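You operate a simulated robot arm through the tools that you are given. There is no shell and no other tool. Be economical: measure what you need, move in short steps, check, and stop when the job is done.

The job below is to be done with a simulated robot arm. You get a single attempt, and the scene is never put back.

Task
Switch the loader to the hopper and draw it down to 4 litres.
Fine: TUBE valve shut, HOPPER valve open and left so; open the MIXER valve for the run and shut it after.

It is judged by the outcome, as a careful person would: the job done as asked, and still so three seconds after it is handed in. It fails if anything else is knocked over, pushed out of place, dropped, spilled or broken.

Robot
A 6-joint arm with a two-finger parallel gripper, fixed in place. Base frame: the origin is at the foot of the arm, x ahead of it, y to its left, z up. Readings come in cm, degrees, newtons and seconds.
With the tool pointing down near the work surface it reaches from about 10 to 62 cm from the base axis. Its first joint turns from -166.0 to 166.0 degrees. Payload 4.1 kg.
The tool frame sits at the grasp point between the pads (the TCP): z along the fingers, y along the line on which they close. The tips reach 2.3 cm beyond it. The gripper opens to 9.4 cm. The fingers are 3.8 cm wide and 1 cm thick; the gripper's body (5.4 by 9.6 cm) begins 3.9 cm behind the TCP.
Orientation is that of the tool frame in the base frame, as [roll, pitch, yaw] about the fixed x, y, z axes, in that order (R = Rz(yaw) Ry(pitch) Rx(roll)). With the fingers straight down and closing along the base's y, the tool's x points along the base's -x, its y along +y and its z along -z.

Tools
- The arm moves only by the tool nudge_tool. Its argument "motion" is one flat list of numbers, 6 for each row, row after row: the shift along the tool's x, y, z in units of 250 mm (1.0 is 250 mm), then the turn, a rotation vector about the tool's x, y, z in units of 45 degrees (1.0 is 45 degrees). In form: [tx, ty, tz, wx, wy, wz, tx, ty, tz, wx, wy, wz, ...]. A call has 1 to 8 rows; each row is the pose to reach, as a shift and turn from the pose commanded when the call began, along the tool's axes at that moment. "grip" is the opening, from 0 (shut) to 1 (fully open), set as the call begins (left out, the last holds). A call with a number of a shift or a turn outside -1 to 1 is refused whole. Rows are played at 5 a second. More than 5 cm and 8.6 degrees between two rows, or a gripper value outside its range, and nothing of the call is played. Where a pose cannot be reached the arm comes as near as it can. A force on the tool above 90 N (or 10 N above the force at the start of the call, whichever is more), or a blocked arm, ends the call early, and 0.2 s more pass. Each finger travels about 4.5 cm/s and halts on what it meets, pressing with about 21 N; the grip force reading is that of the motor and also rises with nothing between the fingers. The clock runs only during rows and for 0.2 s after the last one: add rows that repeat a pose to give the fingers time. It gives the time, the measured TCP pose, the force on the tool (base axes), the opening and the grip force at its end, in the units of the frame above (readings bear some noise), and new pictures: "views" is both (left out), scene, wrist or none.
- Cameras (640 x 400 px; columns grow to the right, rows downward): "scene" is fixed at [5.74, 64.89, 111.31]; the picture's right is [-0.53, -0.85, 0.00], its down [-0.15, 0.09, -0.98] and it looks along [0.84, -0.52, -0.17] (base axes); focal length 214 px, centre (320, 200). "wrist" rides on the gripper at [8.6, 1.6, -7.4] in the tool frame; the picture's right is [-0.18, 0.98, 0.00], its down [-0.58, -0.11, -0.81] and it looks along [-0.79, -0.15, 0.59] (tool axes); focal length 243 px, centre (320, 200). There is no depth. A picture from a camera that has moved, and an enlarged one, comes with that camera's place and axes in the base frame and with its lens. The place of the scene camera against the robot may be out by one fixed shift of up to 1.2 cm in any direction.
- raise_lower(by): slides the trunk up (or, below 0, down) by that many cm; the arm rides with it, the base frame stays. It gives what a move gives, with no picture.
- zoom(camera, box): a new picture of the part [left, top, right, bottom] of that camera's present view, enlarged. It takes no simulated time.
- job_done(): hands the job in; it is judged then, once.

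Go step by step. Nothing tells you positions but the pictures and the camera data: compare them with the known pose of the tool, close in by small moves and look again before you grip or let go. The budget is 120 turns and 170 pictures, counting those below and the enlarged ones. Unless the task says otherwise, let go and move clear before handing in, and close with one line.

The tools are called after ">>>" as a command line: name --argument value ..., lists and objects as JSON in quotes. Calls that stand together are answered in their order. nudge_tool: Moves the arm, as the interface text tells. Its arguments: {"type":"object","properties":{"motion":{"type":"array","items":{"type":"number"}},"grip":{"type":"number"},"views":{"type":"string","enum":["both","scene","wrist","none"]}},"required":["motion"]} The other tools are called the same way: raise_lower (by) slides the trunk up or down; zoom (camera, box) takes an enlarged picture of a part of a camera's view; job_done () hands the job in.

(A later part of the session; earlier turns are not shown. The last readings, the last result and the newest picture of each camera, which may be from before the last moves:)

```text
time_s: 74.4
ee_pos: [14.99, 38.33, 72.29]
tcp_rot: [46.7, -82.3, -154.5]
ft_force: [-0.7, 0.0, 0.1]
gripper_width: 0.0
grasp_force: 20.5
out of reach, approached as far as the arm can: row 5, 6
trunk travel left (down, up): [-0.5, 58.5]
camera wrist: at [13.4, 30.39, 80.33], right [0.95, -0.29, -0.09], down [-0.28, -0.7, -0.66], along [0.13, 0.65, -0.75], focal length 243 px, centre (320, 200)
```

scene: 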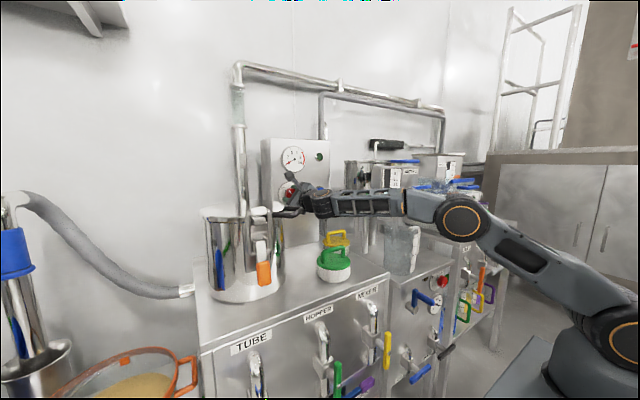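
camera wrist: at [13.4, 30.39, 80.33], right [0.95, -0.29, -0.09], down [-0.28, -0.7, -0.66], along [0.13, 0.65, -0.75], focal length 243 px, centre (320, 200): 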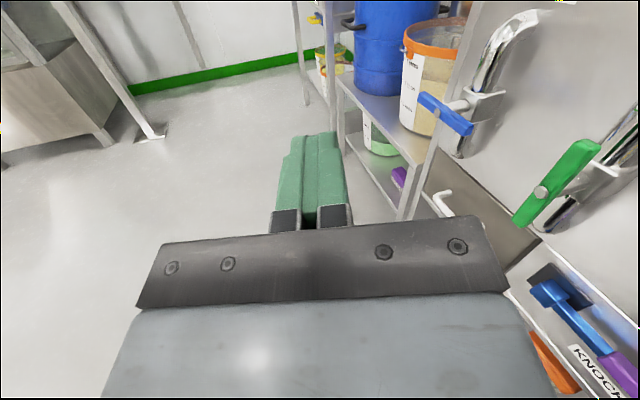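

The gauge is out of frame at the top. I'll raise the trunk so it drops into view and take back some of the yaw.

>>> raise_lower --by 33

>>> nudge_tool --motion '[0, 0, 0, -0.12, 0.04, -0.02, 0, 0, 0, -0.24, 0.08, -0.04, 0, 0, 0, -0.36, 0.12, -0.06]' --views "wrist"

```text
time_s: 77.7
ee_pos: [14.98, 38.49, 105.35]
tcp_rot: [46.2, -82.2, -154.2]
ft_force: [-0.6, -0.1, -0.6]
gripper_width: 0.0
grasp_force: 20.6
trunk travel left (down, up): [-33.5, 25.5]
```

```text
time_s: 78.5
ee_pos: [14.97, 38.43, 105.37]
tcp_rot: [25.1, -76.2, -149.2]
ft_force: [0.2, -0.6, 0.2]
gripper_width: 0.01
grasp_force: 21.0
trunk travel left (down, up): [-33.5, 25.5]
camera wrist: at [10.67, 30.4, 112.23], right [0.84, -0.54, -0.08], down [-0.4, -0.52, -0.75], along [0.36, 0.66, -0.66], focal length 243 px, centre (320, 200)
```

wrist: 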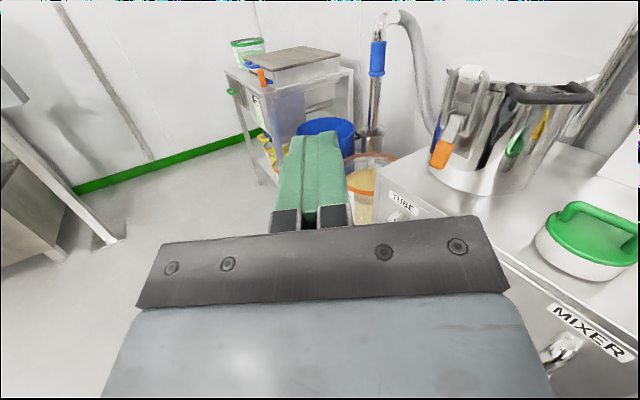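

>>> zoom --camera "wrist" --box '[230, 75, 290, 125]'

```text
8.00 times, centred on (260, 100) of wrist
camera zoom: at [10.67, 30.4, 112.23], right [0.84, -0.54, -0.08], down [-0.4, -0.52, -0.75], along [0.36, 0.66, -0.66], focal length 1941 px, centre (800, 1000)
```

zoom: 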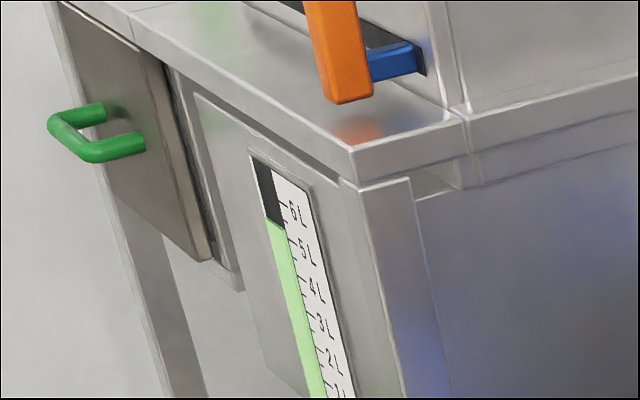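

>>> zoom --camera "wrist" --box '[258, 92, 276, 126]'

```text
11.76 times, centred on (267, 109) of wrist
camera zoom: at [10.67, 30.4, 112.23], right [0.84, -0.54, -0.08], down [-0.4, -0.52, -0.75], along [0.36, 0.66, -0.66], focal length 2854 px, centre (944, 1271)
```

zoom: 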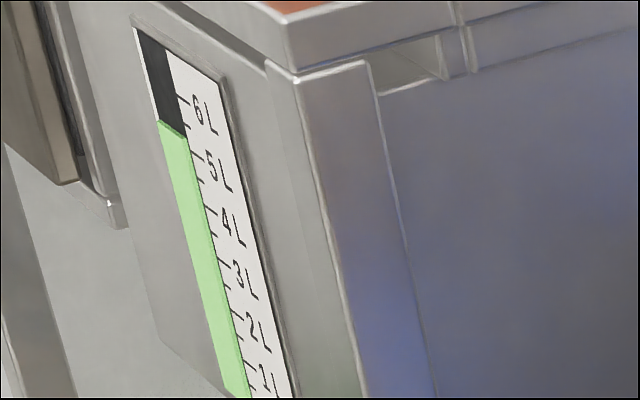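

The hopper reads about 5.3 L (ticks: 5 L at y=152, 54 px per litre, surface at y=137), so I need about 1.3 L out. I'll go back to the knob for a short calibrating run.

>>> nudge_tool --motion '[-0.05, 0.147, 0.018, -0.159, -0.048, -0.014, -0.099, 0.294, 0.036, -0.318, -0.096, -0.027, -0.149, 0.441, 0.053, -0.477, -0.144, -0.041, -0.198, 0.589, 0.071, -0.636, -0.192, -0.055, -0.248, 0.736, 0.089, -0.795, -0.24, -0.068, -0.297, 0.883, 0.107, -0.954, -0.288, -0.082]' --views "none"

>>> nudge_tool --motion '[-0.017, 0.017, 0.159, -0.02, -0.006, -0.166, -0.033, 0.033, 0.318, -0.04, -0.012, -0.333, -0.05, 0.05, 0.478, -0.06, -0.018, -0.5, -0.067, 0.067, 0.637, -0.08, -0.024, -0.666, -0.083, 0.083, 0.796, -0.1, -0.03, -0.833, -0.1, 0.1, 0.955, -0.119, -0.036, -0.98]' --grip 0.65

```text
time_s: 79.9
ee_pos: [35.99, 29.06, 101.15]
tcp_rot: [54.7, -85.5, 137.5]
ft_force: [-1.3, 0.1, 0.5]
gripper_width: 0.0
grasp_force: 20.8
trunk travel left (down, up): [-33.5, 25.5]
```

```text
time_s: 81.3
ee_pos: [60.01, 31.63, 99.77]
tcp_rot: [85.3, -42.3, 100.2]
ft_force: [-0.1, 0.0, 1.3]
gripper_width: 6.12
grasp_force: 0.0
trunk travel left (down, up): [-33.5, 25.5]
camera wrist: at [51.66, 35.93, 106.16], right [0.06, -0.8, 0.6], down [-0.73, -0.45, -0.52], along [0.68, -0.41, -0.61], focal length 243 px, centre (320, 200)
```

scene: 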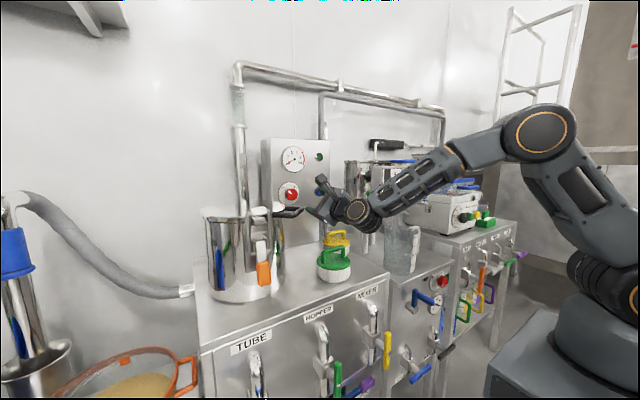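
wrist: 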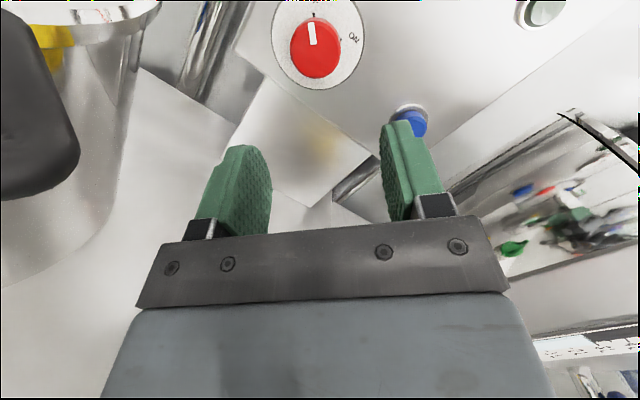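

The gripper is aligned as before. I'll advance to the knob grip point.

>>> nudge_tool --motion '[-0.016, -0.016, 0.15, 0, 0, 0, -0.032, -0.033, 0.3, 0, 0, 0, -0.032, -0.033, 0.45, 0, 0, 0, -0.032, -0.033, 0.53, 0, 0, 0, -0.032, -0.033, 0.6, 0, 0, 0]' --views "wrist"

```text
time_s: 82.5
ee_pos: [74.84, 33.37, 99.62]
tcp_rot: [85.2, -42.4, 100.2]
ft_force: [0.1, 0.2, 0.6]
gripper_width: 6.13
grasp_force: 0.1
trunk travel left (down, up): [-33.5, 25.5]
camera wrist: at [66.52, 37.75, 106.05], right [0.06, -0.8, 0.6], down [-0.73, -0.45, -0.52], along [0.68, -0.4, -0.61], focal length 243 px, centre (320, 200)
```

wrist: 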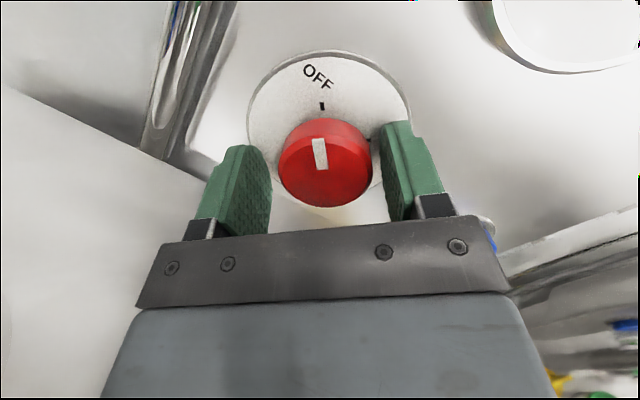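

Closing on it, turning to mid, then ON with a 0.4 s hold.

>>> nudge_tool --motion '[0, 0, 0.01, 0, 0, 0, 0, 0, 0.01, 0, 0, 0, 0, 0, 0.01, 0, 0, 0, 0, 0, 0.01, 0, 0, 0]' --grip 0.0 --views "none"

>>> nudge_tool --motion '[0, 0, 0, -0.022, 0.006, 0.165, 0, 0, 0, -0.044, 0.013, 0.33, 0, 0, 0, -0.066, 0.019, 0.495, 0, 0, 0, -0.087, 0.025, 0.66, 0, 0, 0, -0.109, 0.031, 0.825, 0, 0, 0, -0.131, 0.038, 0.99]' --views "wrist"

```text
time_s: 83.5
ee_pos: [75.12, 33.28, 99.73]
tcp_rot: [84.9, -42.5, 100.3]
ft_force: [1.0, -4.7, 13.4]
gripper_width: 4.37
grasp_force: 45.1
trunk travel left (down, up): [-33.5, 25.5]
```

```text
time_s: 84.9
ee_pos: [75.02, 33.53, 99.72]
tcp_rot: [16.9, -82.1, 165.4]
ft_force: [5.2, 0.9, 14.5]
gripper_width: 4.39
grasp_force: 45.2
trunk travel left (down, up): [-33.5, 25.5]
camera wrist: at [66.74, 31.82, 107.28], right [0.06, -0.99, -0.14], down [-0.73, 0.05, -0.69], along [0.68, 0.15, -0.71], focal length 243 px, centre (320, 200)
```

wrist: 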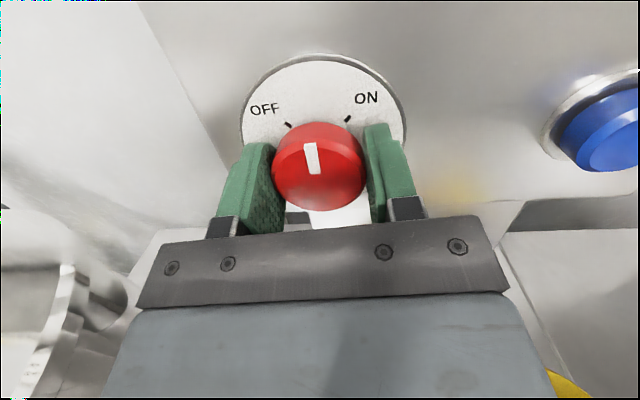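

>>> nudge_tool --motion '[0, 0, 0, -0.022, 0.006, 0.165, 0, 0, 0, -0.044, 0.013, 0.33, 0, 0, 0, -0.066, 0.019, 0.495, 0, 0, 0, -0.087, 0.025, 0.66, 0, 0, 0, -0.109, 0.031, 0.825, 0, 0, 0, -0.131, 0.038, 0.99, 0, 0, 0, -0.131, 0.038, 0.99, 0, 0, 0, -0.131, 0.038, 0.99]' --views "scene"

>>> nudge_tool --motion '[0, 0, 0, 0.022, -0.006, -0.165, 0, 0, 0, 0.044, -0.013, -0.33, 0, 0, 0, 0.066, -0.019, -0.495, 0, 0, 0, 0.087, -0.025, -0.66, 0, 0, 0, 0.109, -0.031, -0.825, 0, 0, 0, 0.131, -0.038, -0.99]' --views "scene"

```text
time_s: 86.7
ee_pos: [75.06, 33.76, 99.69]
tcp_rot: [-79.5, -46.7, -101.0]
ft_force: [1.3, 22.6, 22.6]
gripper_width: 4.41
grasp_force: 45.1
trunk travel left (down, up): [-33.5, 25.5]
```

scene: 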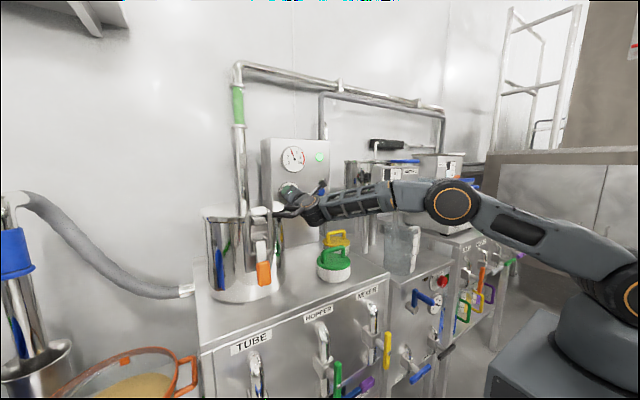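

```text
time_s: 88.1
ee_pos: [75.08, 33.5, 99.72]
tcp_rot: [19.2, -81.9, 162.8]
ft_force: [-9.3, 10.5, 12.2]
gripper_width: 4.39
grasp_force: 45.0
trunk travel left (down, up): [-33.5, 25.5]
```

scene: 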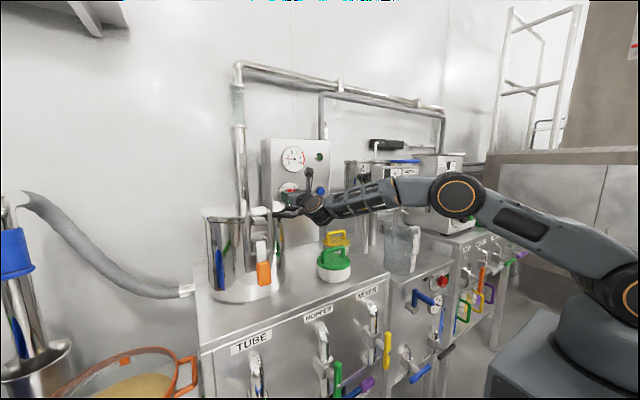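

The run stopped with the lamp off at the mid position. I'll release there and retreat to read the gauge.

>>> nudge_tool --motion '[0, 0, 0, 0, 0, 0, 0, 0, 0, 0, 0, 0, 0.01, 0, -0.1, 0, 0, 0, 0.03, 0.05, -0.25, 0, 0, 0, 0.05, 0.1, -0.42, 0, 0, 0, 0.075, 0.11, -0.6, 0, 0, 0, 0.1, 0.11, -0.78, 0, 0, 0, 0.125, 0.11, -0.955, 0, 0, 0]' --grip 0.65 --views "wrist"

```text
time_s: 89.9
ee_pos: [50.78, 29.85, 99.83]
tcp_rot: [18.5, -82.2, 163.9]
ft_force: [0.7, -1.3, -0.6]
gripper_width: 6.11
grasp_force: 0.0
trunk travel left (down, up): [-33.5, 25.5]
camera wrist: at [42.46, 28.3, 107.4], right [0.06, -0.99, -0.14], down [-0.73, 0.05, -0.68], along [0.68, 0.14, -0.72], focal length 243 px, centre (320, 200)
```

wrist: 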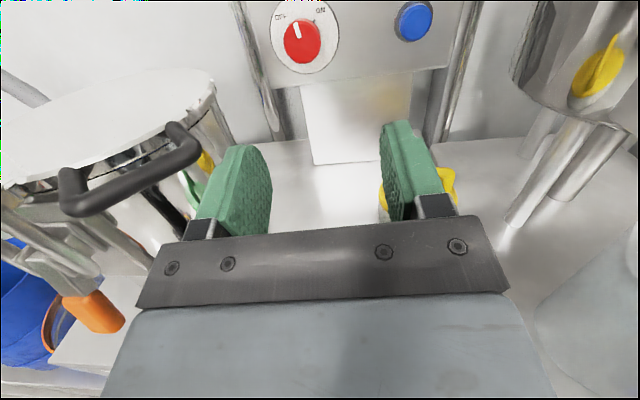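

>>> nudge_tool --motion '[0.045, -0.035, -0.138, 0.118, 0.019, 0.014, 0.089, -0.071, -0.276, 0.235, 0.038, 0.029, 0.134, -0.106, -0.414, 0.353, 0.056, 0.043, 0.178, -0.142, -0.552, 0.47, 0.075, 0.058, 0.223, -0.177, -0.69, 0.588, 0.094, 0.072]' --grip 0.0 --views "none"

>>> nudge_tool --motion '[0.039, -0.1, -0.103, 0.118, 0.019, 0.014, 0.079, -0.199, -0.206, 0.235, 0.038, 0.029, 0.118, -0.299, -0.308, 0.353, 0.056, 0.043, 0.158, -0.398, -0.411, 0.47, 0.075, 0.058, 0.197, -0.498, -0.514, 0.588, 0.094, 0.072]' --views "wrist"

>>> zoom --camera "wrist" --box '[258, 92, 276, 126]'

```text
time_s: 91.1
ee_pos: [33.02, 33.82, 102.78]
tcp_rot: [18.2, -79.0, -169.0]
ft_force: [0.2, 0.1, 0.0]
gripper_width: 0.02
grasp_force: 21.4
trunk travel left (down, up): [-33.5, 25.5]
```

```text
time_s: 92.3
ee_pos: [15.28, 38.17, 104.57]
tcp_rot: [23.9, -76.4, -147.8]
ft_force: [0.4, -0.2, -0.2]
gripper_width: 0.01
grasp_force: 20.8
trunk travel left (down, up): [-33.5, 25.5]
camera wrist: at [10.94, 30.05, 111.33], right [0.84, -0.53, -0.08], down [-0.4, -0.52, -0.75], along [0.35, 0.67, -0.66], focal length 243 px, centre (320, 200)
```

wrist: 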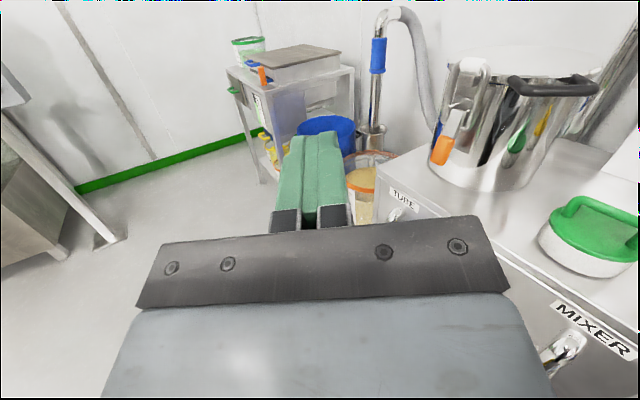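

```text
11.76 times, centred on (267, 109) of wrist
camera zoom: at [10.94, 30.05, 111.33], right [0.84, -0.53, -0.08], down [-0.4, -0.52, -0.75], along [0.35, 0.67, -0.66], focal length 2854 px, centre (944, 1271)
```

zoom: 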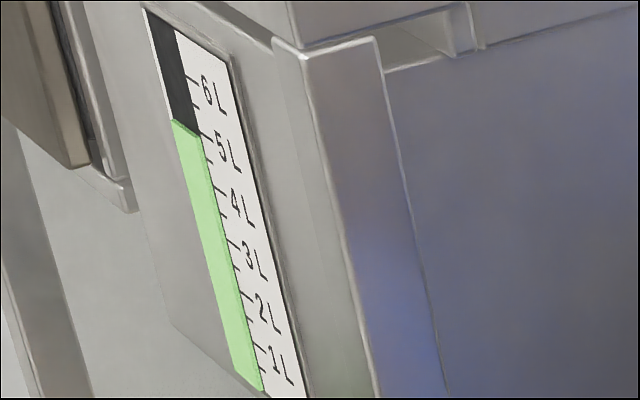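

The level is now about 4.97 L, so that run took ~0.3 L and about 0.97 L is left. I'll go back to the knob for a longer run (extra ~1.6 s), which should still fall short of 4 L.

>>> nudge_tool --motion '[-0.039, 0.134, 0.044, -0.118, -0.019, -0.014, -0.078, 0.269, 0.089, -0.235, -0.038, -0.029, -0.116, 0.403, 0.133, -0.353, -0.056, -0.043, -0.155, 0.538, 0.178, -0.47, -0.075, -0.058, -0.194, 0.672, 0.222, -0.588, -0.094, -0.072]' --views "none"

>>> nudge_tool --motion '[-0.049, 0.095, 0.102, -0.118, -0.019, -0.014, -0.098, 0.19, 0.204, -0.235, -0.038, -0.029, -0.147, 0.284, 0.307, -0.353, -0.056, -0.043, -0.196, 0.379, 0.409, -0.47, -0.075, -0.058, -0.245, 0.474, 0.511, -0.588, -0.094, -0.072]' --grip 0.65 --views "wrist"

```text
time_s: 93.5
ee_pos: [33.24, 33.97, 102.61]
tcp_rot: [18.2, -79.1, -169.2]
ft_force: [-0.4, -0.7, 0.3]
gripper_width: 0.0
grasp_force: 21.2
trunk travel left (down, up): [-33.5, 25.5]
```

```text
time_s: 94.7
ee_pos: [50.88, 30.0, 99.81]
tcp_rot: [18.3, -82.3, 163.8]
ft_force: [0.8, 0.4, 0.3]
gripper_width: 6.13
grasp_force: 0.2
trunk travel left (down, up): [-33.5, 25.5]
camera wrist: at [42.52, 28.44, 107.43], right [0.06, -0.99, -0.14], down [-0.73, 0.05, -0.68], along [0.68, 0.14, -0.72], focal length 243 px, centre (320, 200)
```

wrist: 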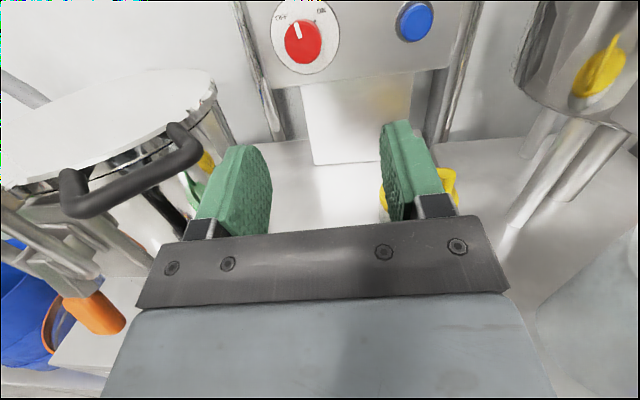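

>>> nudge_tool --motion '[-0.025, 0, 0.175, 0, 0, 0, -0.05, 0, 0.355, 0, 0, 0, -0.075, -0.01, 0.535, 0, 0, 0, -0.095, -0.06, 0.705, 0, 0, 0, -0.115, -0.104, 0.855, 0, 0, 0, -0.125, -0.104, 0.948, 0, 0, 0]' --views "wrist"

>>> nudge_tool --motion '[0, 0, 0, 0, 0, 0, 0, 0, 0, 0, 0, 0, 0, 0, 0, 0, 0, 0, 0, 0, 0, 0, 0, 0]' --grip 0.0 --views "wrist"

```text
time_s: 96.1
ee_pos: [74.74, 33.5, 99.64]
tcp_rot: [18.7, -82.2, 163.3]
ft_force: [0.6, 0.2, 0.1]
gripper_width: 6.12
grasp_force: 0.1
trunk travel left (down, up): [-33.5, 25.5]
camera wrist: at [66.45, 31.87, 107.15], right [0.06, -0.99, -0.14], down [-0.73, 0.05, -0.68], along [0.68, 0.14, -0.72], focal length 243 px, centre (320, 200)
```

wrist: 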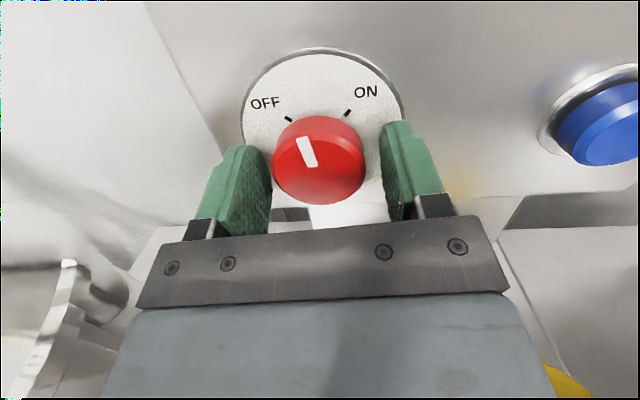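

```text
time_s: 97.1
ee_pos: [74.65, 33.51, 99.61]
tcp_rot: [18.6, -82.3, 163.7]
ft_force: [2.8, -1.4, -0.8]
gripper_width: 4.4
grasp_force: 45.4
trunk travel left (down, up): [-33.5, 25.5]
camera wrist: at [66.43, 31.86, 107.17], right [0.06, -0.99, -0.14], down [-0.73, 0.05, -0.68], along [0.68, 0.14, -0.72], focal length 243 px, centre (320, 200)
```

wrist: 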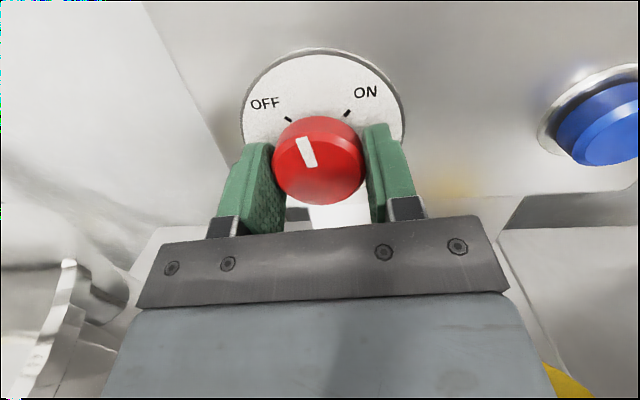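

The pointer sits about 15° left of mid. I'll nudge it to mid, then ON, hold ~1.6 s extra, then OFF.

>>> nudge_tool --motion '[0, 0, 0, -0.02, 0.005, 0.15, 0, 0, 0, -0.04, 0.01, 0.3]' --views "wrist"

>>> nudge_tool --motion '[0, 0, 0, -0.022, 0.006, 0.165, 0, 0, 0, -0.044, 0.013, 0.33, 0, 0, 0, -0.066, 0.019, 0.495, 0, 0, 0, -0.087, 0.025, 0.66, 0, 0, 0, -0.109, 0.031, 0.825, 0, 0, 0, -0.131, 0.038, 0.99, 0, 0, 0, -0.131, 0.038, 0.99, 0, 0, 0, -0.131, 0.038, 0.99]' --views "both"

>>> nudge_tool --motion '[0, 0, 0, 0, 0, 0, 0, 0, 0, 0, 0, 0, 0, 0, 0, 0, 0, 0, 0, 0, 0, 0, 0, 0, 0, 0, 0, 0, 0, 0, 0, 0, 0, 0, 0, 0, 0, 0, 0, 0, 0, 0]' --views "none"

>>> nudge_tool --motion '[0, 0, 0, 0.022, -0.006, -0.165, 0, 0, 0, 0.044, -0.013, -0.33, 0, 0, 0, 0.066, -0.019, -0.495, 0, 0, 0, 0.087, -0.025, -0.66, 0, 0, 0, 0.109, -0.031, -0.825, 0, 0, 0, 0.131, -0.038, -0.99]' --views "both"

```text
time_s: 97.7
ee_pos: [74.79, 33.49, 99.53]
tcp_rot: [-55.1, -76.3, -123.5]
ft_force: [8.0, 5.8, 3.2]
gripper_width: 4.4
grasp_force: 45.0
trunk travel left (down, up): [-33.5, 25.5]
camera wrist: at [66.43, 30.17, 106.57], right [0.06, -0.93, -0.37], down [-0.73, 0.21, -0.65], along [0.68, 0.31, -0.66], focal length 243 px, centre (320, 200)
```

wrist: 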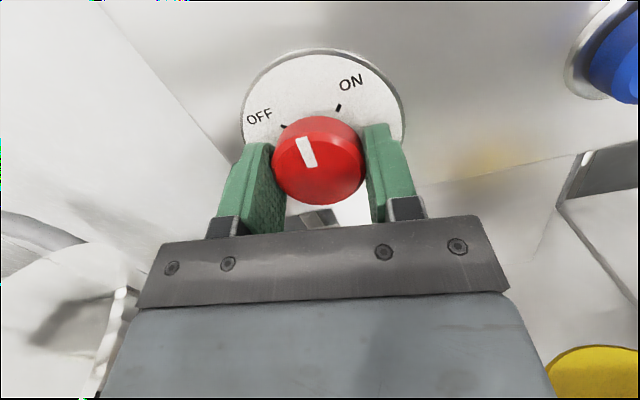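

```text
time_s: 99.5
ee_pos: [75.18, 33.89, 99.8]
tcp_rot: [-83.1, -33.2, -99.3]
ft_force: [-33.1, -4.0, -6.1]
gripper_width: 4.35
grasp_force: 44.6
out of reach, approached as far as the arm can: row 6, 7, 8
trunk travel left (down, up): [-33.5, 25.5]
camera wrist: at [66.75, 26.46, 102.38], right [0.05, -0.4, -0.92], down [-0.72, 0.62, -0.31], along [0.69, 0.68, -0.25], focal length 243 px, centre (320, 200)
```

scene: 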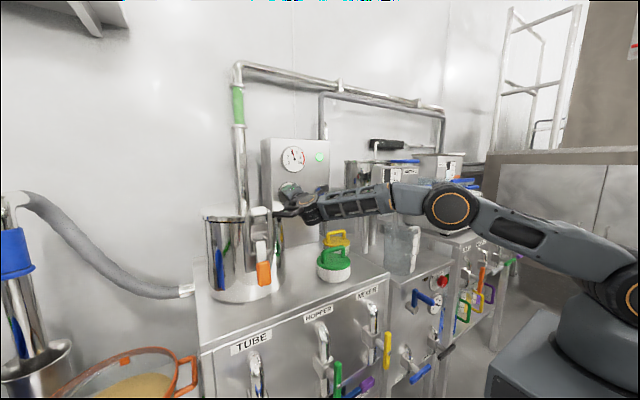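
wrist: 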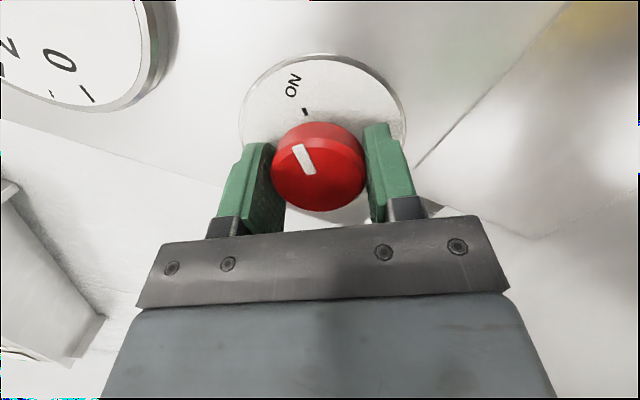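

```text
time_s: 101.1
ee_pos: [75.17, 33.85, 99.74]
tcp_rot: [-83.2, -33.4, -99.0]
ft_force: [-32.7, -17.3, -22.1]
gripper_width: 4.35
grasp_force: 45.4
trunk travel left (down, up): [-33.5, 25.5]
```

```text
time_s: 102.5
ee_pos: [75.4, 33.55, 99.73]
tcp_rot: [-56.0, -76.7, -122.8]
ft_force: [-25.0, -27.6, -25.3]
gripper_width: 4.36
grasp_force: 44.8
trunk travel left (down, up): [-33.5, 25.5]
camera wrist: at [67.06, 30.22, 106.75], right [0.06, -0.93, -0.37], down [-0.73, 0.21, -0.65], along [0.68, 0.31, -0.67], focal length 243 px, centre (320, 200)
```

scene: 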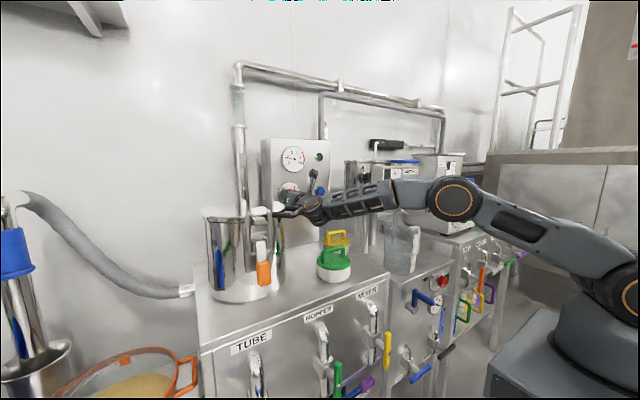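
wrist: 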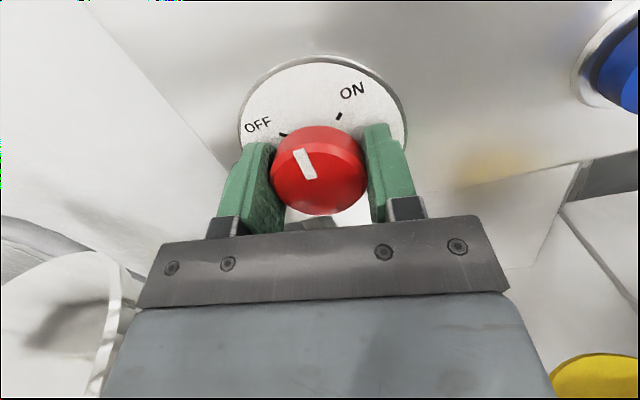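

It's OFF at mid again. Releasing, retreating and going to read the gauge.

>>> nudge_tool --motion '[0, 0, 0, 0, 0, 0, 0, 0, 0, 0, 0, 0, 0.01, -0.002, -0.1, 0, 0, 0, 0.041, 0.042, -0.25, 0, 0, 0, 0.072, 0.086, -0.42, 0.01, -0.003, -0.08, 0.0985, 0.0895, -0.6, 0.02, -0.005, -0.16, 0.123, 0.084, -0.78, 0.03, -0.007, -0.24, 0.147, 0.078, -0.955, 0.04, -0.01, -0.3]' --grip 0.65 --views "none"

>>> nudge_tool --motion '[0.045, -0.035, -0.138, 0.118, 0.019, 0.014, 0.089, -0.071, -0.276, 0.235, 0.038, 0.029, 0.134, -0.106, -0.414, 0.353, 0.056, 0.043, 0.178, -0.142, -0.552, 0.47, 0.075, 0.058, 0.223, -0.177, -0.69, 0.588, 0.094, 0.072]' --grip 0.0 --views "none"

>>> nudge_tool --motion '[0.039, -0.1, -0.103, 0.118, 0.019, 0.014, 0.079, -0.199, -0.206, 0.235, 0.038, 0.029, 0.118, -0.299, -0.308, 0.353, 0.056, 0.043, 0.158, -0.398, -0.411, 0.47, 0.075, 0.058, 0.197, -0.498, -0.514, 0.588, 0.094, 0.072]' --views "wrist"

>>> zoom --camera "wrist" --box '[258, 92, 276, 126]'

```text
time_s: 104.3
ee_pos: [51.17, 30.98, 99.77]
tcp_rot: [18.8, -82.1, 163.5]
ft_force: [0.7, -0.9, -1.0]
gripper_width: 6.13
grasp_force: 0.2
trunk travel left (down, up): [-33.5, 25.5]
```

```text
time_s: 105.5
ee_pos: [33.23, 34.77, 103.17]
tcp_rot: [18.2, -79.0, -169.1]
ft_force: [0.0, 0.4, 0.4]
gripper_width: 0.0
grasp_force: 21.5
trunk travel left (down, up): [-33.5, 25.5]
```

```text
time_s: 106.7
ee_pos: [15.31, 39.17, 104.82]
tcp_rot: [23.9, -76.3, -147.6]
ft_force: [-0.5, -0.7, 0.7]
gripper_width: 0.0
grasp_force: 20.8
trunk travel left (down, up): [-33.5, 25.5]
camera wrist: at [10.95, 31.04, 111.75], right [0.84, -0.53, -0.08], down [-0.4, -0.52, -0.75], along [0.35, 0.67, -0.66], focal length 243 px, centre (320, 200)
```

wrist: 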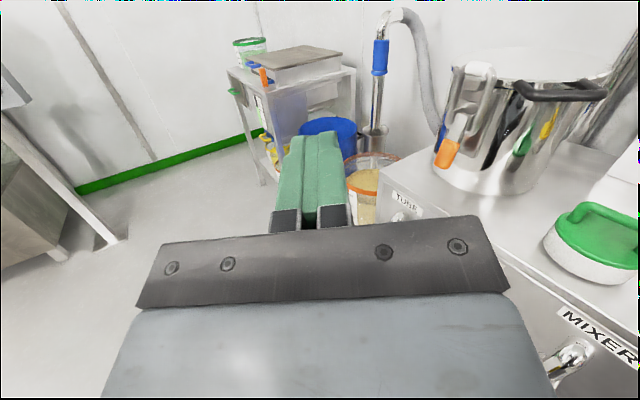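

```text
11.76 times, centred on (267, 109) of wrist
camera zoom: at [10.95, 31.04, 111.75], right [0.84, -0.53, -0.08], down [-0.4, -0.52, -0.75], along [0.35, 0.67, -0.66], focal length 2854 px, centre (944, 1271)
```

zoom: 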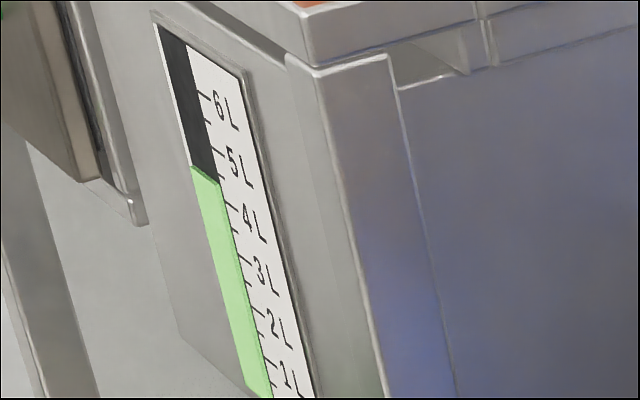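

It reads about 4.36 L (4 L tick at y=205, 5 L at 150, surface at 185), so the rate is ~0.19 L/s. One more run like the first one, slightly longer, should land near 4.0.

>>> nudge_tool --motion '[-0.04, 0.139, 0.038, -0.118, -0.019, -0.014, -0.081, 0.278, 0.077, -0.235, -0.038, -0.029, -0.121, 0.416, 0.115, -0.353, -0.056, -0.043, -0.162, 0.555, 0.154, -0.47, -0.075, -0.058, -0.202, 0.694, 0.192, -0.588, -0.094, -0.072]' --views "none"

>>> nudge_tool --motion '[-0.049, 0.095, 0.102, -0.118, -0.019, -0.014, -0.098, 0.19, 0.204, -0.235, -0.038, -0.029, -0.147, 0.284, 0.307, -0.353, -0.056, -0.043, -0.196, 0.379, 0.409, -0.47, -0.075, -0.058, -0.245, 0.474, 0.511, -0.588, -0.094, -0.072]' --grip 0.65 --views "wrist"

```text
time_s: 107.9
ee_pos: [33.22, 34.01, 102.48]
tcp_rot: [18.1, -79.1, -169.2]
ft_force: [0.6, -1.0, 0.0]
gripper_width: 0.0
grasp_force: 21.2
trunk travel left (down, up): [-33.5, 25.5]
```

```text
time_s: 109.1
ee_pos: [50.8, 30.16, 99.64]
tcp_rot: [18.6, -82.3, 163.7]
ft_force: [-0.4, -1.0, 0.6]
gripper_width: 6.11
grasp_force: 0.2
trunk travel left (down, up): [-33.5, 25.5]
camera wrist: at [42.57, 28.6, 107.25], right [0.06, -0.99, -0.14], down [-0.73, 0.05, -0.68], along [0.68, 0.14, -0.72], focal length 243 px, centre (320, 200)
```

wrist: 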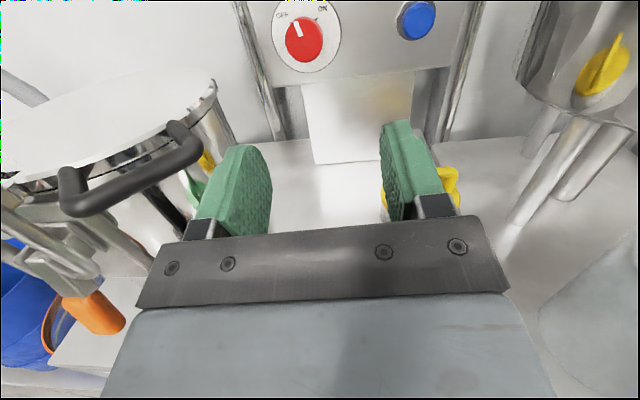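

>>> nudge_tool --motion '[-0.025, 0, 0.175, 0.007, -0.002, -0.05, -0.05, 0, 0.355, 0.014, -0.004, -0.1, -0.07, -0.01, 0.535, 0.02, -0.005, -0.15, -0.09, -0.06, 0.705, 0.027, -0.007, -0.2, -0.11, -0.1, 0.855, 0.034, -0.009, -0.25, -0.119, -0.1, 0.957, 0.04, -0.01, -0.3]' --views "none"

>>> nudge_tool --motion '[0, 0, 0, 0, 0, 0, 0, 0, 0, 0, 0, 0, 0, 0, 0, 0, 0, 0, 0, 0, 0, 0, 0, 0]' --grip 0.0 --views "wrist"

```text
time_s: 110.5
ee_pos: [75.13, 33.66, 99.42]
tcp_rot: [67.5, -72.4, 115.8]
ft_force: [0.5, 0.0, 0.4]
gripper_width: 6.12
grasp_force: 0.0
trunk travel left (down, up): [-33.5, 25.5]
```

```text
time_s: 111.5
ee_pos: [75.13, 33.33, 99.56]
tcp_rot: [66.9, -72.6, 116.2]
ft_force: [4.6, -8.9, 2.1]
gripper_width: 4.38
grasp_force: 44.7
trunk travel left (down, up): [-33.5, 25.5]
camera wrist: at [66.78, 33.62, 107.35], right [0.06, -0.99, 0.1], down [-0.73, -0.11, -0.68], along [0.69, -0.03, -0.73], focal length 243 px, centre (320, 200)
```

wrist: 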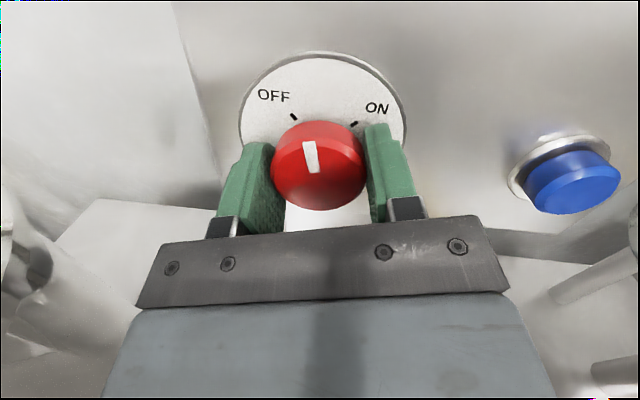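

>>> nudge_tool --motion '[0, 0, 0, -0.02, 0.005, 0.15, 0, 0, 0, -0.04, 0.01, 0.3]' --views "none"

>>> nudge_tool --motion '[0, 0, 0, -0.022, 0.006, 0.165, 0, 0, 0, -0.044, 0.013, 0.33, 0, 0, 0, -0.066, 0.019, 0.495, 0, 0, 0, -0.087, 0.025, 0.66, 0, 0, 0, -0.109, 0.031, 0.825, 0, 0, 0, -0.131, 0.038, 0.99, 0, 0, 0, -0.131, 0.038, 0.99, 0, 0, 0, -0.131, 0.038, 0.99]' --views "scene"

>>> nudge_tool --motion '[0, 0, 0, 0, 0, 0, 0, 0, 0, 0.022, -0.006, -0.165, 0, 0, 0, 0.044, -0.013, -0.33, 0, 0, 0, 0.066, -0.019, -0.495, 0, 0, 0, 0.087, -0.025, -0.66, 0, 0, 0, 0.109, -0.031, -0.825, 0, 0, 0, 0.131, -0.038, -0.99]' --views "scene"

>>> nudge_tool --motion '[0, 0, 0, 0.022, -0.006, -0.165, 0, 0, 0, 0.044, -0.013, -0.33, 0, 0, 0, 0.066, -0.019, -0.495, 0, 0, 0, 0.087, -0.025, -0.66, 0, 0, 0, 0.109, -0.031, -0.825, 0, 0, 0, 0.131, -0.038, -0.99]' --views "wrist"

```text
time_s: 112.1
ee_pos: [75.07, 33.5, 99.67]
tcp_rot: [17.1, -82.3, 165.0]
ft_force: [18.0, -7.3, 3.8]
gripper_width: 4.36
grasp_force: 44.7
trunk travel left (down, up): [-33.5, 25.5]
```

```text
time_s: 113.9
ee_pos: [74.98, 33.91, 99.57]
tcp_rot: [-79.5, -46.7, -101.0]
ft_force: [27.9, 23.5, 23.4]
gripper_width: 4.4
grasp_force: 45.2
trunk travel left (down, up): [-33.5, 25.5]
```

scene: 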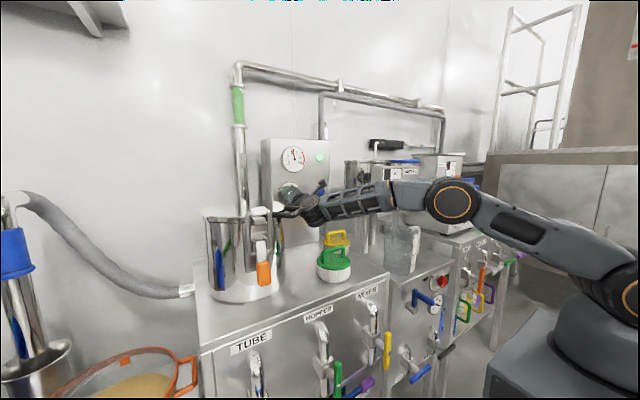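

```text
time_s: 115.5
ee_pos: [74.99, 33.53, 99.61]
tcp_rot: [19.5, -82.1, 162.3]
ft_force: [2.2, 8.5, 8.8]
gripper_width: 4.41
grasp_force: 45.1
trunk travel left (down, up): [-33.5, 25.5]
```

scene: 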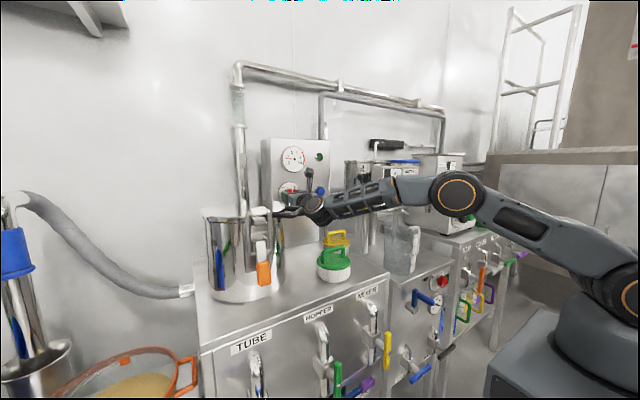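

```text
time_s: 116.9
ee_pos: [74.98, 33.12, 99.66]
tcp_rot: [85.2, -42.6, 100.0]
ft_force: [-5.2, -23.2, 2.1]
gripper_width: 4.41
grasp_force: 45.1
trunk travel left (down, up): [-33.5, 25.5]
camera wrist: at [66.61, 37.46, 106.19], right [0.06, -0.8, 0.6], down [-0.73, -0.44, -0.52], along [0.68, -0.41, -0.61], focal length 243 px, centre (320, 200)
```

wrist: 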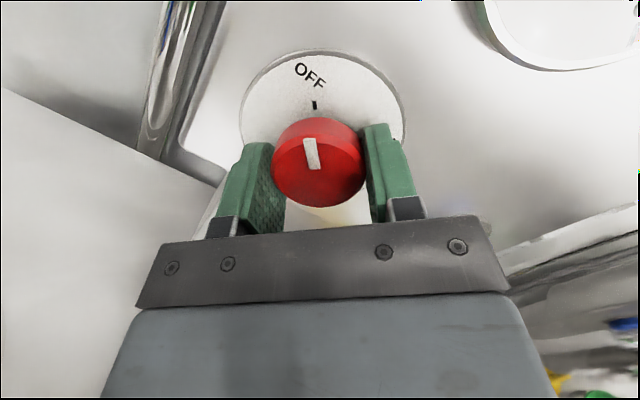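

The knob is at OFF. I'll release, retreat, unroll and read the gauge again.

>>> nudge_tool --motion '[0, 0, 0, 0, 0, 0, 0, 0, 0, 0, 0, 0, 0.007, 0.007, -0.1, 0, 0, 0, -0.014, 0.057, -0.25, 0, 0, 0, -0.034, 0.106, -0.42, 0, 0, 0, -0.024, 0.131, -0.6, 0, 0, 0, -0.006, 0.149, -0.78, 0, 0, 0, 0.012, 0.166, -0.955, 0, 0, 0]' --grip 0.65 --views "none"

>>> nudge_tool --motion '[0, 0, 0, -0.022, 0.006, 0.165, 0, 0, 0, -0.044, 0.013, 0.33, 0, 0, 0, -0.066, 0.019, 0.495, 0, 0, 0, -0.087, 0.025, 0.66, 0, 0, 0, -0.109, 0.031, 0.825, 0, 0, 0, -0.131, 0.038, 0.99]' --grip 0.0 --views "none"

>>> nudge_tool --motion '[0.045, -0.035, -0.138, 0.118, 0.019, 0.014, 0.089, -0.071, -0.276, 0.235, 0.038, 0.029, 0.134, -0.106, -0.414, 0.353, 0.056, 0.043, 0.178, -0.142, -0.552, 0.47, 0.075, 0.058, 0.223, -0.177, -0.69, 0.588, 0.094, 0.072]' --views "none"

>>> nudge_tool --motion '[0.039, -0.1, -0.103, 0.118, 0.019, 0.014, 0.079, -0.199, -0.206, 0.235, 0.038, 0.029, 0.118, -0.299, -0.308, 0.353, 0.056, 0.043, 0.158, -0.398, -0.411, 0.47, 0.075, 0.058, 0.197, -0.498, -0.514, 0.588, 0.094, 0.072]' --views "both"

>>> zoom --camera "wrist" --box '[258, 92, 276, 126]'

```text
time_s: 118.7
ee_pos: [51.43, 28.07, 101.37]
tcp_rot: [85.1, -42.3, 100.1]
ft_force: [-0.8, 0.1, -0.1]
gripper_width: 6.1
grasp_force: 0.1
trunk travel left (down, up): [-33.5, 25.5]
```

```text
time_s: 120.1
ee_pos: [51.39, 28.07, 101.38]
tcp_rot: [17.3, -82.2, 164.9]
ft_force: [-0.6, -0.4, -1.4]
gripper_width: 0.01
grasp_force: 21.0
trunk travel left (down, up): [-33.5, 25.5]
```

```text
time_s: 121.3
ee_pos: [33.45, 31.9, 104.52]
tcp_rot: [18.2, -79.1, -168.9]
ft_force: [0.5, -0.1, -1.0]
gripper_width: 0.02
grasp_force: 21.2
trunk travel left (down, up): [-33.5, 25.5]
```

```text
time_s: 122.5
ee_pos: [15.45, 37.06, 106.7]
tcp_rot: [24.0, -76.2, -147.9]
ft_force: [0.5, -1.1, 0.2]
gripper_width: 0.0
grasp_force: 21.2
out of reach, approached as far as the arm can: row 4, 5
trunk travel left (down, up): [-33.5, 25.5]
camera wrist: at [11.17, 28.95, 113.42], right [0.84, -0.53, -0.08], down [-0.4, -0.52, -0.75], along [0.35, 0.67, -0.66], focal length 243 px, centre (320, 200)
```

scene: 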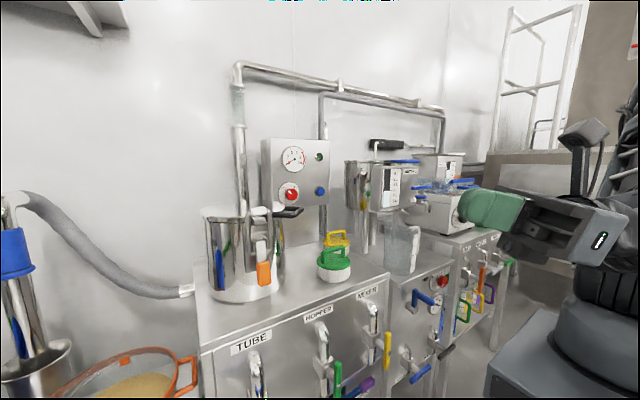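
wrist: 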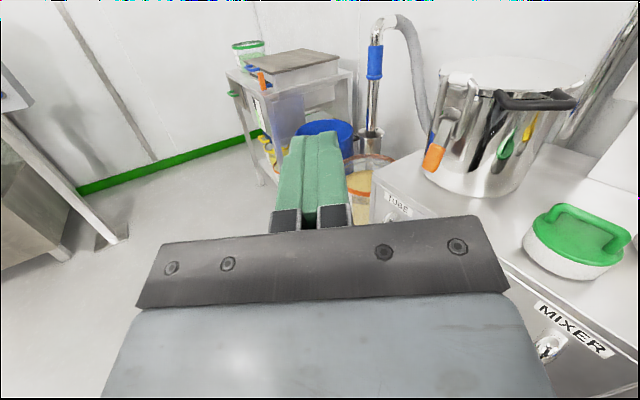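

```text
11.76 times, centred on (267, 109) of wrist
camera zoom: at [11.17, 28.95, 113.42], right [0.84, -0.53, -0.08], down [-0.4, -0.52, -0.75], along [0.35, 0.67, -0.66], focal length 2854 px, centre (944, 1271)
```

zoom: 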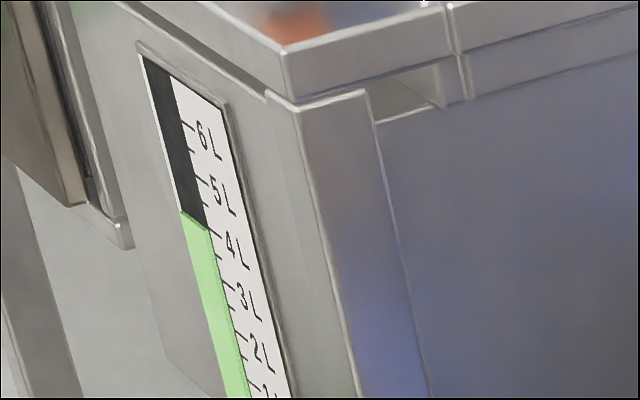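

>>> zoom --camera "wrist" --box '[254, 106, 264, 114]'

```text
16.00 times, centred on (259, 110) of wrist
camera zoom: at [11.17, 28.95, 113.42], right [0.84, -0.53, -0.08], down [-0.4, -0.52, -0.75], along [0.35, 0.67, -0.66], focal length 3882 px, centre (1296, 1640)
```

zoom: 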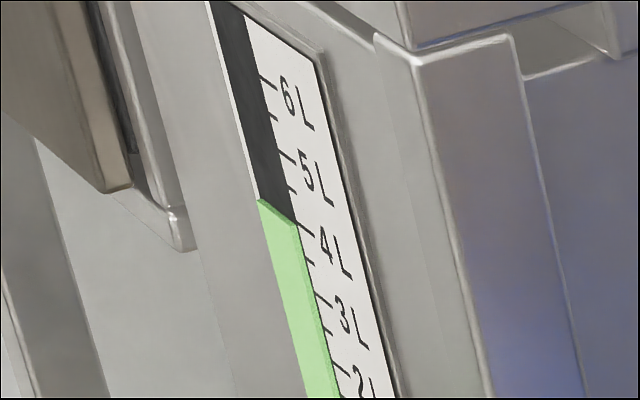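

The surface lines up with the 4 L tick, so the hopper is at 4.0 L. Now I'll shut MIXER: lower the trunk and come back in front of its handle.

>>> raise_lower --by -33

>>> nudge_tool --motion '[-0.033, 0.07, -0.017, -0.155, -0.04, -0.002, -0.065, 0.141, -0.035, -0.309, -0.08, -0.004, -0.098, 0.211, -0.052, -0.464, -0.12, -0.006, -0.13, 0.282, -0.069, -0.618, -0.16, -0.008]' --views "none"

>>> nudge_tool --motion '[-0.033, 0.068, 0.019, -0.155, -0.04, -0.002, -0.065, 0.137, 0.039, -0.309, -0.08, -0.004, -0.098, 0.205, 0.058, -0.464, -0.12, -0.006, -0.13, 0.274, 0.077, -0.618, -0.16, -0.008]' --views "wrist"

```text
time_s: 125.7
ee_pos: [15.37, 36.91, 73.55]
tcp_rot: [23.9, -76.4, -147.9]
ft_force: [-0.1, -0.4, 0.5]
gripper_width: 0.0
grasp_force: 20.9
trunk travel left (down, up): [-0.5, 58.5]
```

```text
time_s: 126.7
ee_pos: [21.14, 32.15, 70.62]
tcp_rot: [9.7, -83.1, -161.7]
ft_force: [0.0, 0.8, 0.1]
gripper_width: 0.02
grasp_force: 20.7
trunk travel left (down, up): [-0.5, 58.5]
```

```text
time_s: 127.7
ee_pos: [26.28, 26.99, 67.75]
tcp_rot: [-162.3, -89.7, -17.5]
ft_force: [0.0, -0.4, -0.3]
gripper_width: 0.0
grasp_force: 20.9
trunk travel left (down, up): [-0.5, 58.5]
camera wrist: at [18.99, 25.37, 76.38], right [0.0, -0.98, -0.19], down [-0.81, 0.11, -0.58], along [0.59, 0.15, -0.8], focal length 243 px, centre (320, 200)
```

wrist: 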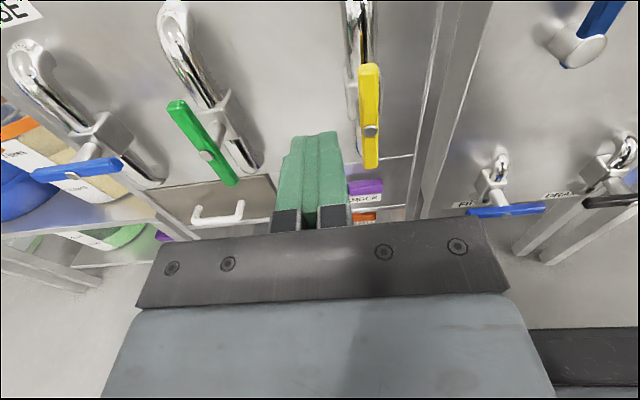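

I'm back in front with the same straight orientation. I'll go in to the left of the handle's upper half, then sweep right and down to shut it.

>>> nudge_tool --motion '[-0.035, 0, 0.16, 0, 0, 0, -0.07, 0, 0.32, 0, 0, 0, -0.07, 0, 0.485, 0, 0, 0]' --views "wrist"

>>> nudge_tool --motion '[0, 0.06, 0, 0, 0, 0, 0, 0.12, 0, 0, 0, 0, 0, 0.18, 0, 0, 0, 0, 0, 0.24, 0, 0, 0, 0, -0.03, 0.275, 0, 0, 0, 0]' --views "wrist"

```text
time_s: 128.5
ee_pos: [38.53, 27.1, 66.2]
tcp_rot: [-149.4, -89.7, -30.4]
ft_force: [0.6, -0.8, 0.3]
gripper_width: 0.0
grasp_force: 21.5
trunk travel left (down, up): [-0.5, 58.5]
camera wrist: at [31.22, 25.35, 74.88], right [0.0, -0.98, -0.19], down [-0.81, 0.11, -0.58], along [0.59, 0.15, -0.79], focal length 243 px, centre (320, 200)
```

wrist: 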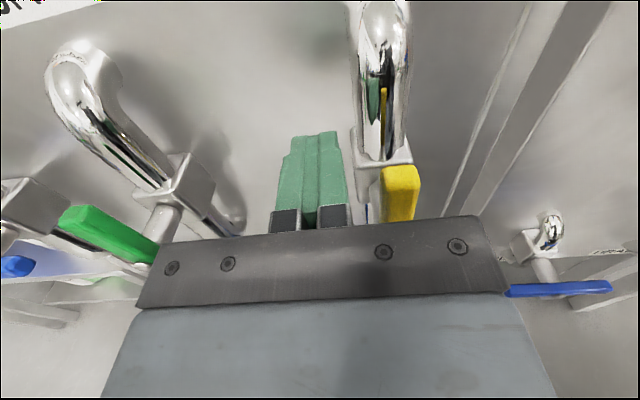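

```text
time_s: 129.7
ee_pos: [38.38, 20.1, 65.29]
tcp_rot: [-151.5, -89.6, -28.5]
ft_force: [-0.8, 0.1, 0.6]
gripper_width: 0.0
grasp_force: 21.3
trunk travel left (down, up): [-0.5, 58.5]
camera wrist: at [31.11, 18.45, 73.87], right [0.0, -0.98, -0.19], down [-0.81, 0.11, -0.58], along [0.59, 0.15, -0.8], focal length 243 px, centre (320, 200)
```

wrist: 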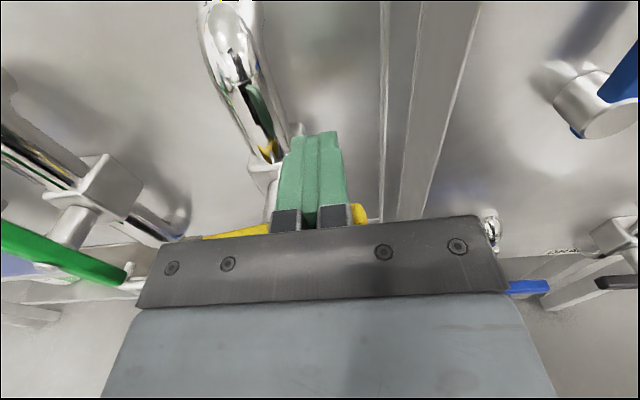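

The handle turned nearly all the way. I'll finish by pushing down to its stop, then back off.

>>> nudge_tool --motion '[-0.03, 0, 0, 0, 0, 0, -0.06, 0, 0, 0, 0, 0, -0.085, 0, 0, 0, 0, 0]' --views "none"

>>> nudge_tool --motion '[0.12, 0, 0, 0, 0, 0, 0.24, 0, -0.1, 0, 0, 0, 0.24, 0, -0.29, 0, 0, 0, 0.24, 0, -0.48, 0, 0, 0]' --views "both"

```text
time_s: 130.5
ee_pos: [38.19, 20.15, 64.17]
tcp_rot: [-33.3, -88.5, -147.0]
ft_force: [-14.7, -16.8, 77.4]
gripper_width: 0.02
grasp_force: 20.9
trunk travel left (down, up): [-0.5, 58.5]
```

```text
time_s: 131.5
ee_pos: [26.28, 21.95, 70.32]
tcp_rot: [-170.1, -89.6, -9.8]
ft_force: [0.5, 0.0, 0.4]
gripper_width: 0.0
grasp_force: 21.4
out of reach, approached as far as the arm can: row 3, 4
trunk travel left (down, up): [-0.5, 58.5]
camera wrist: at [19.14, 20.35, 78.96], right [0.0, -0.98, -0.19], down [-0.81, 0.11, -0.58], along [0.59, 0.15, -0.8], focal length 243 px, centre (320, 200)
```

scene: 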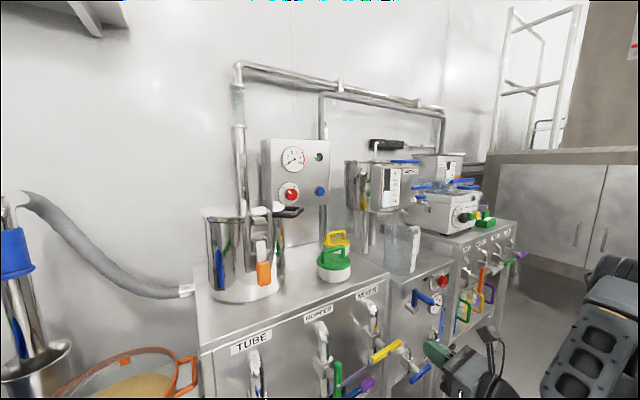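
wrist: 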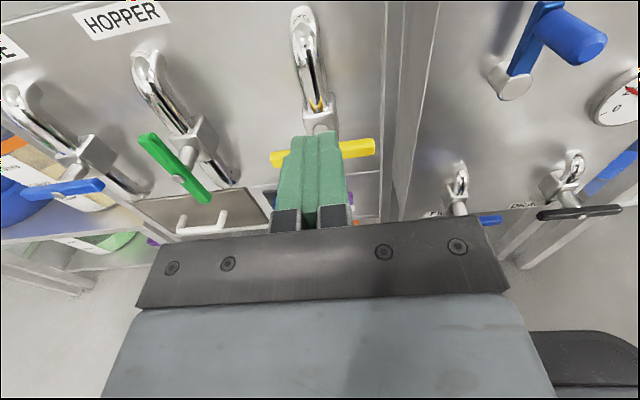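

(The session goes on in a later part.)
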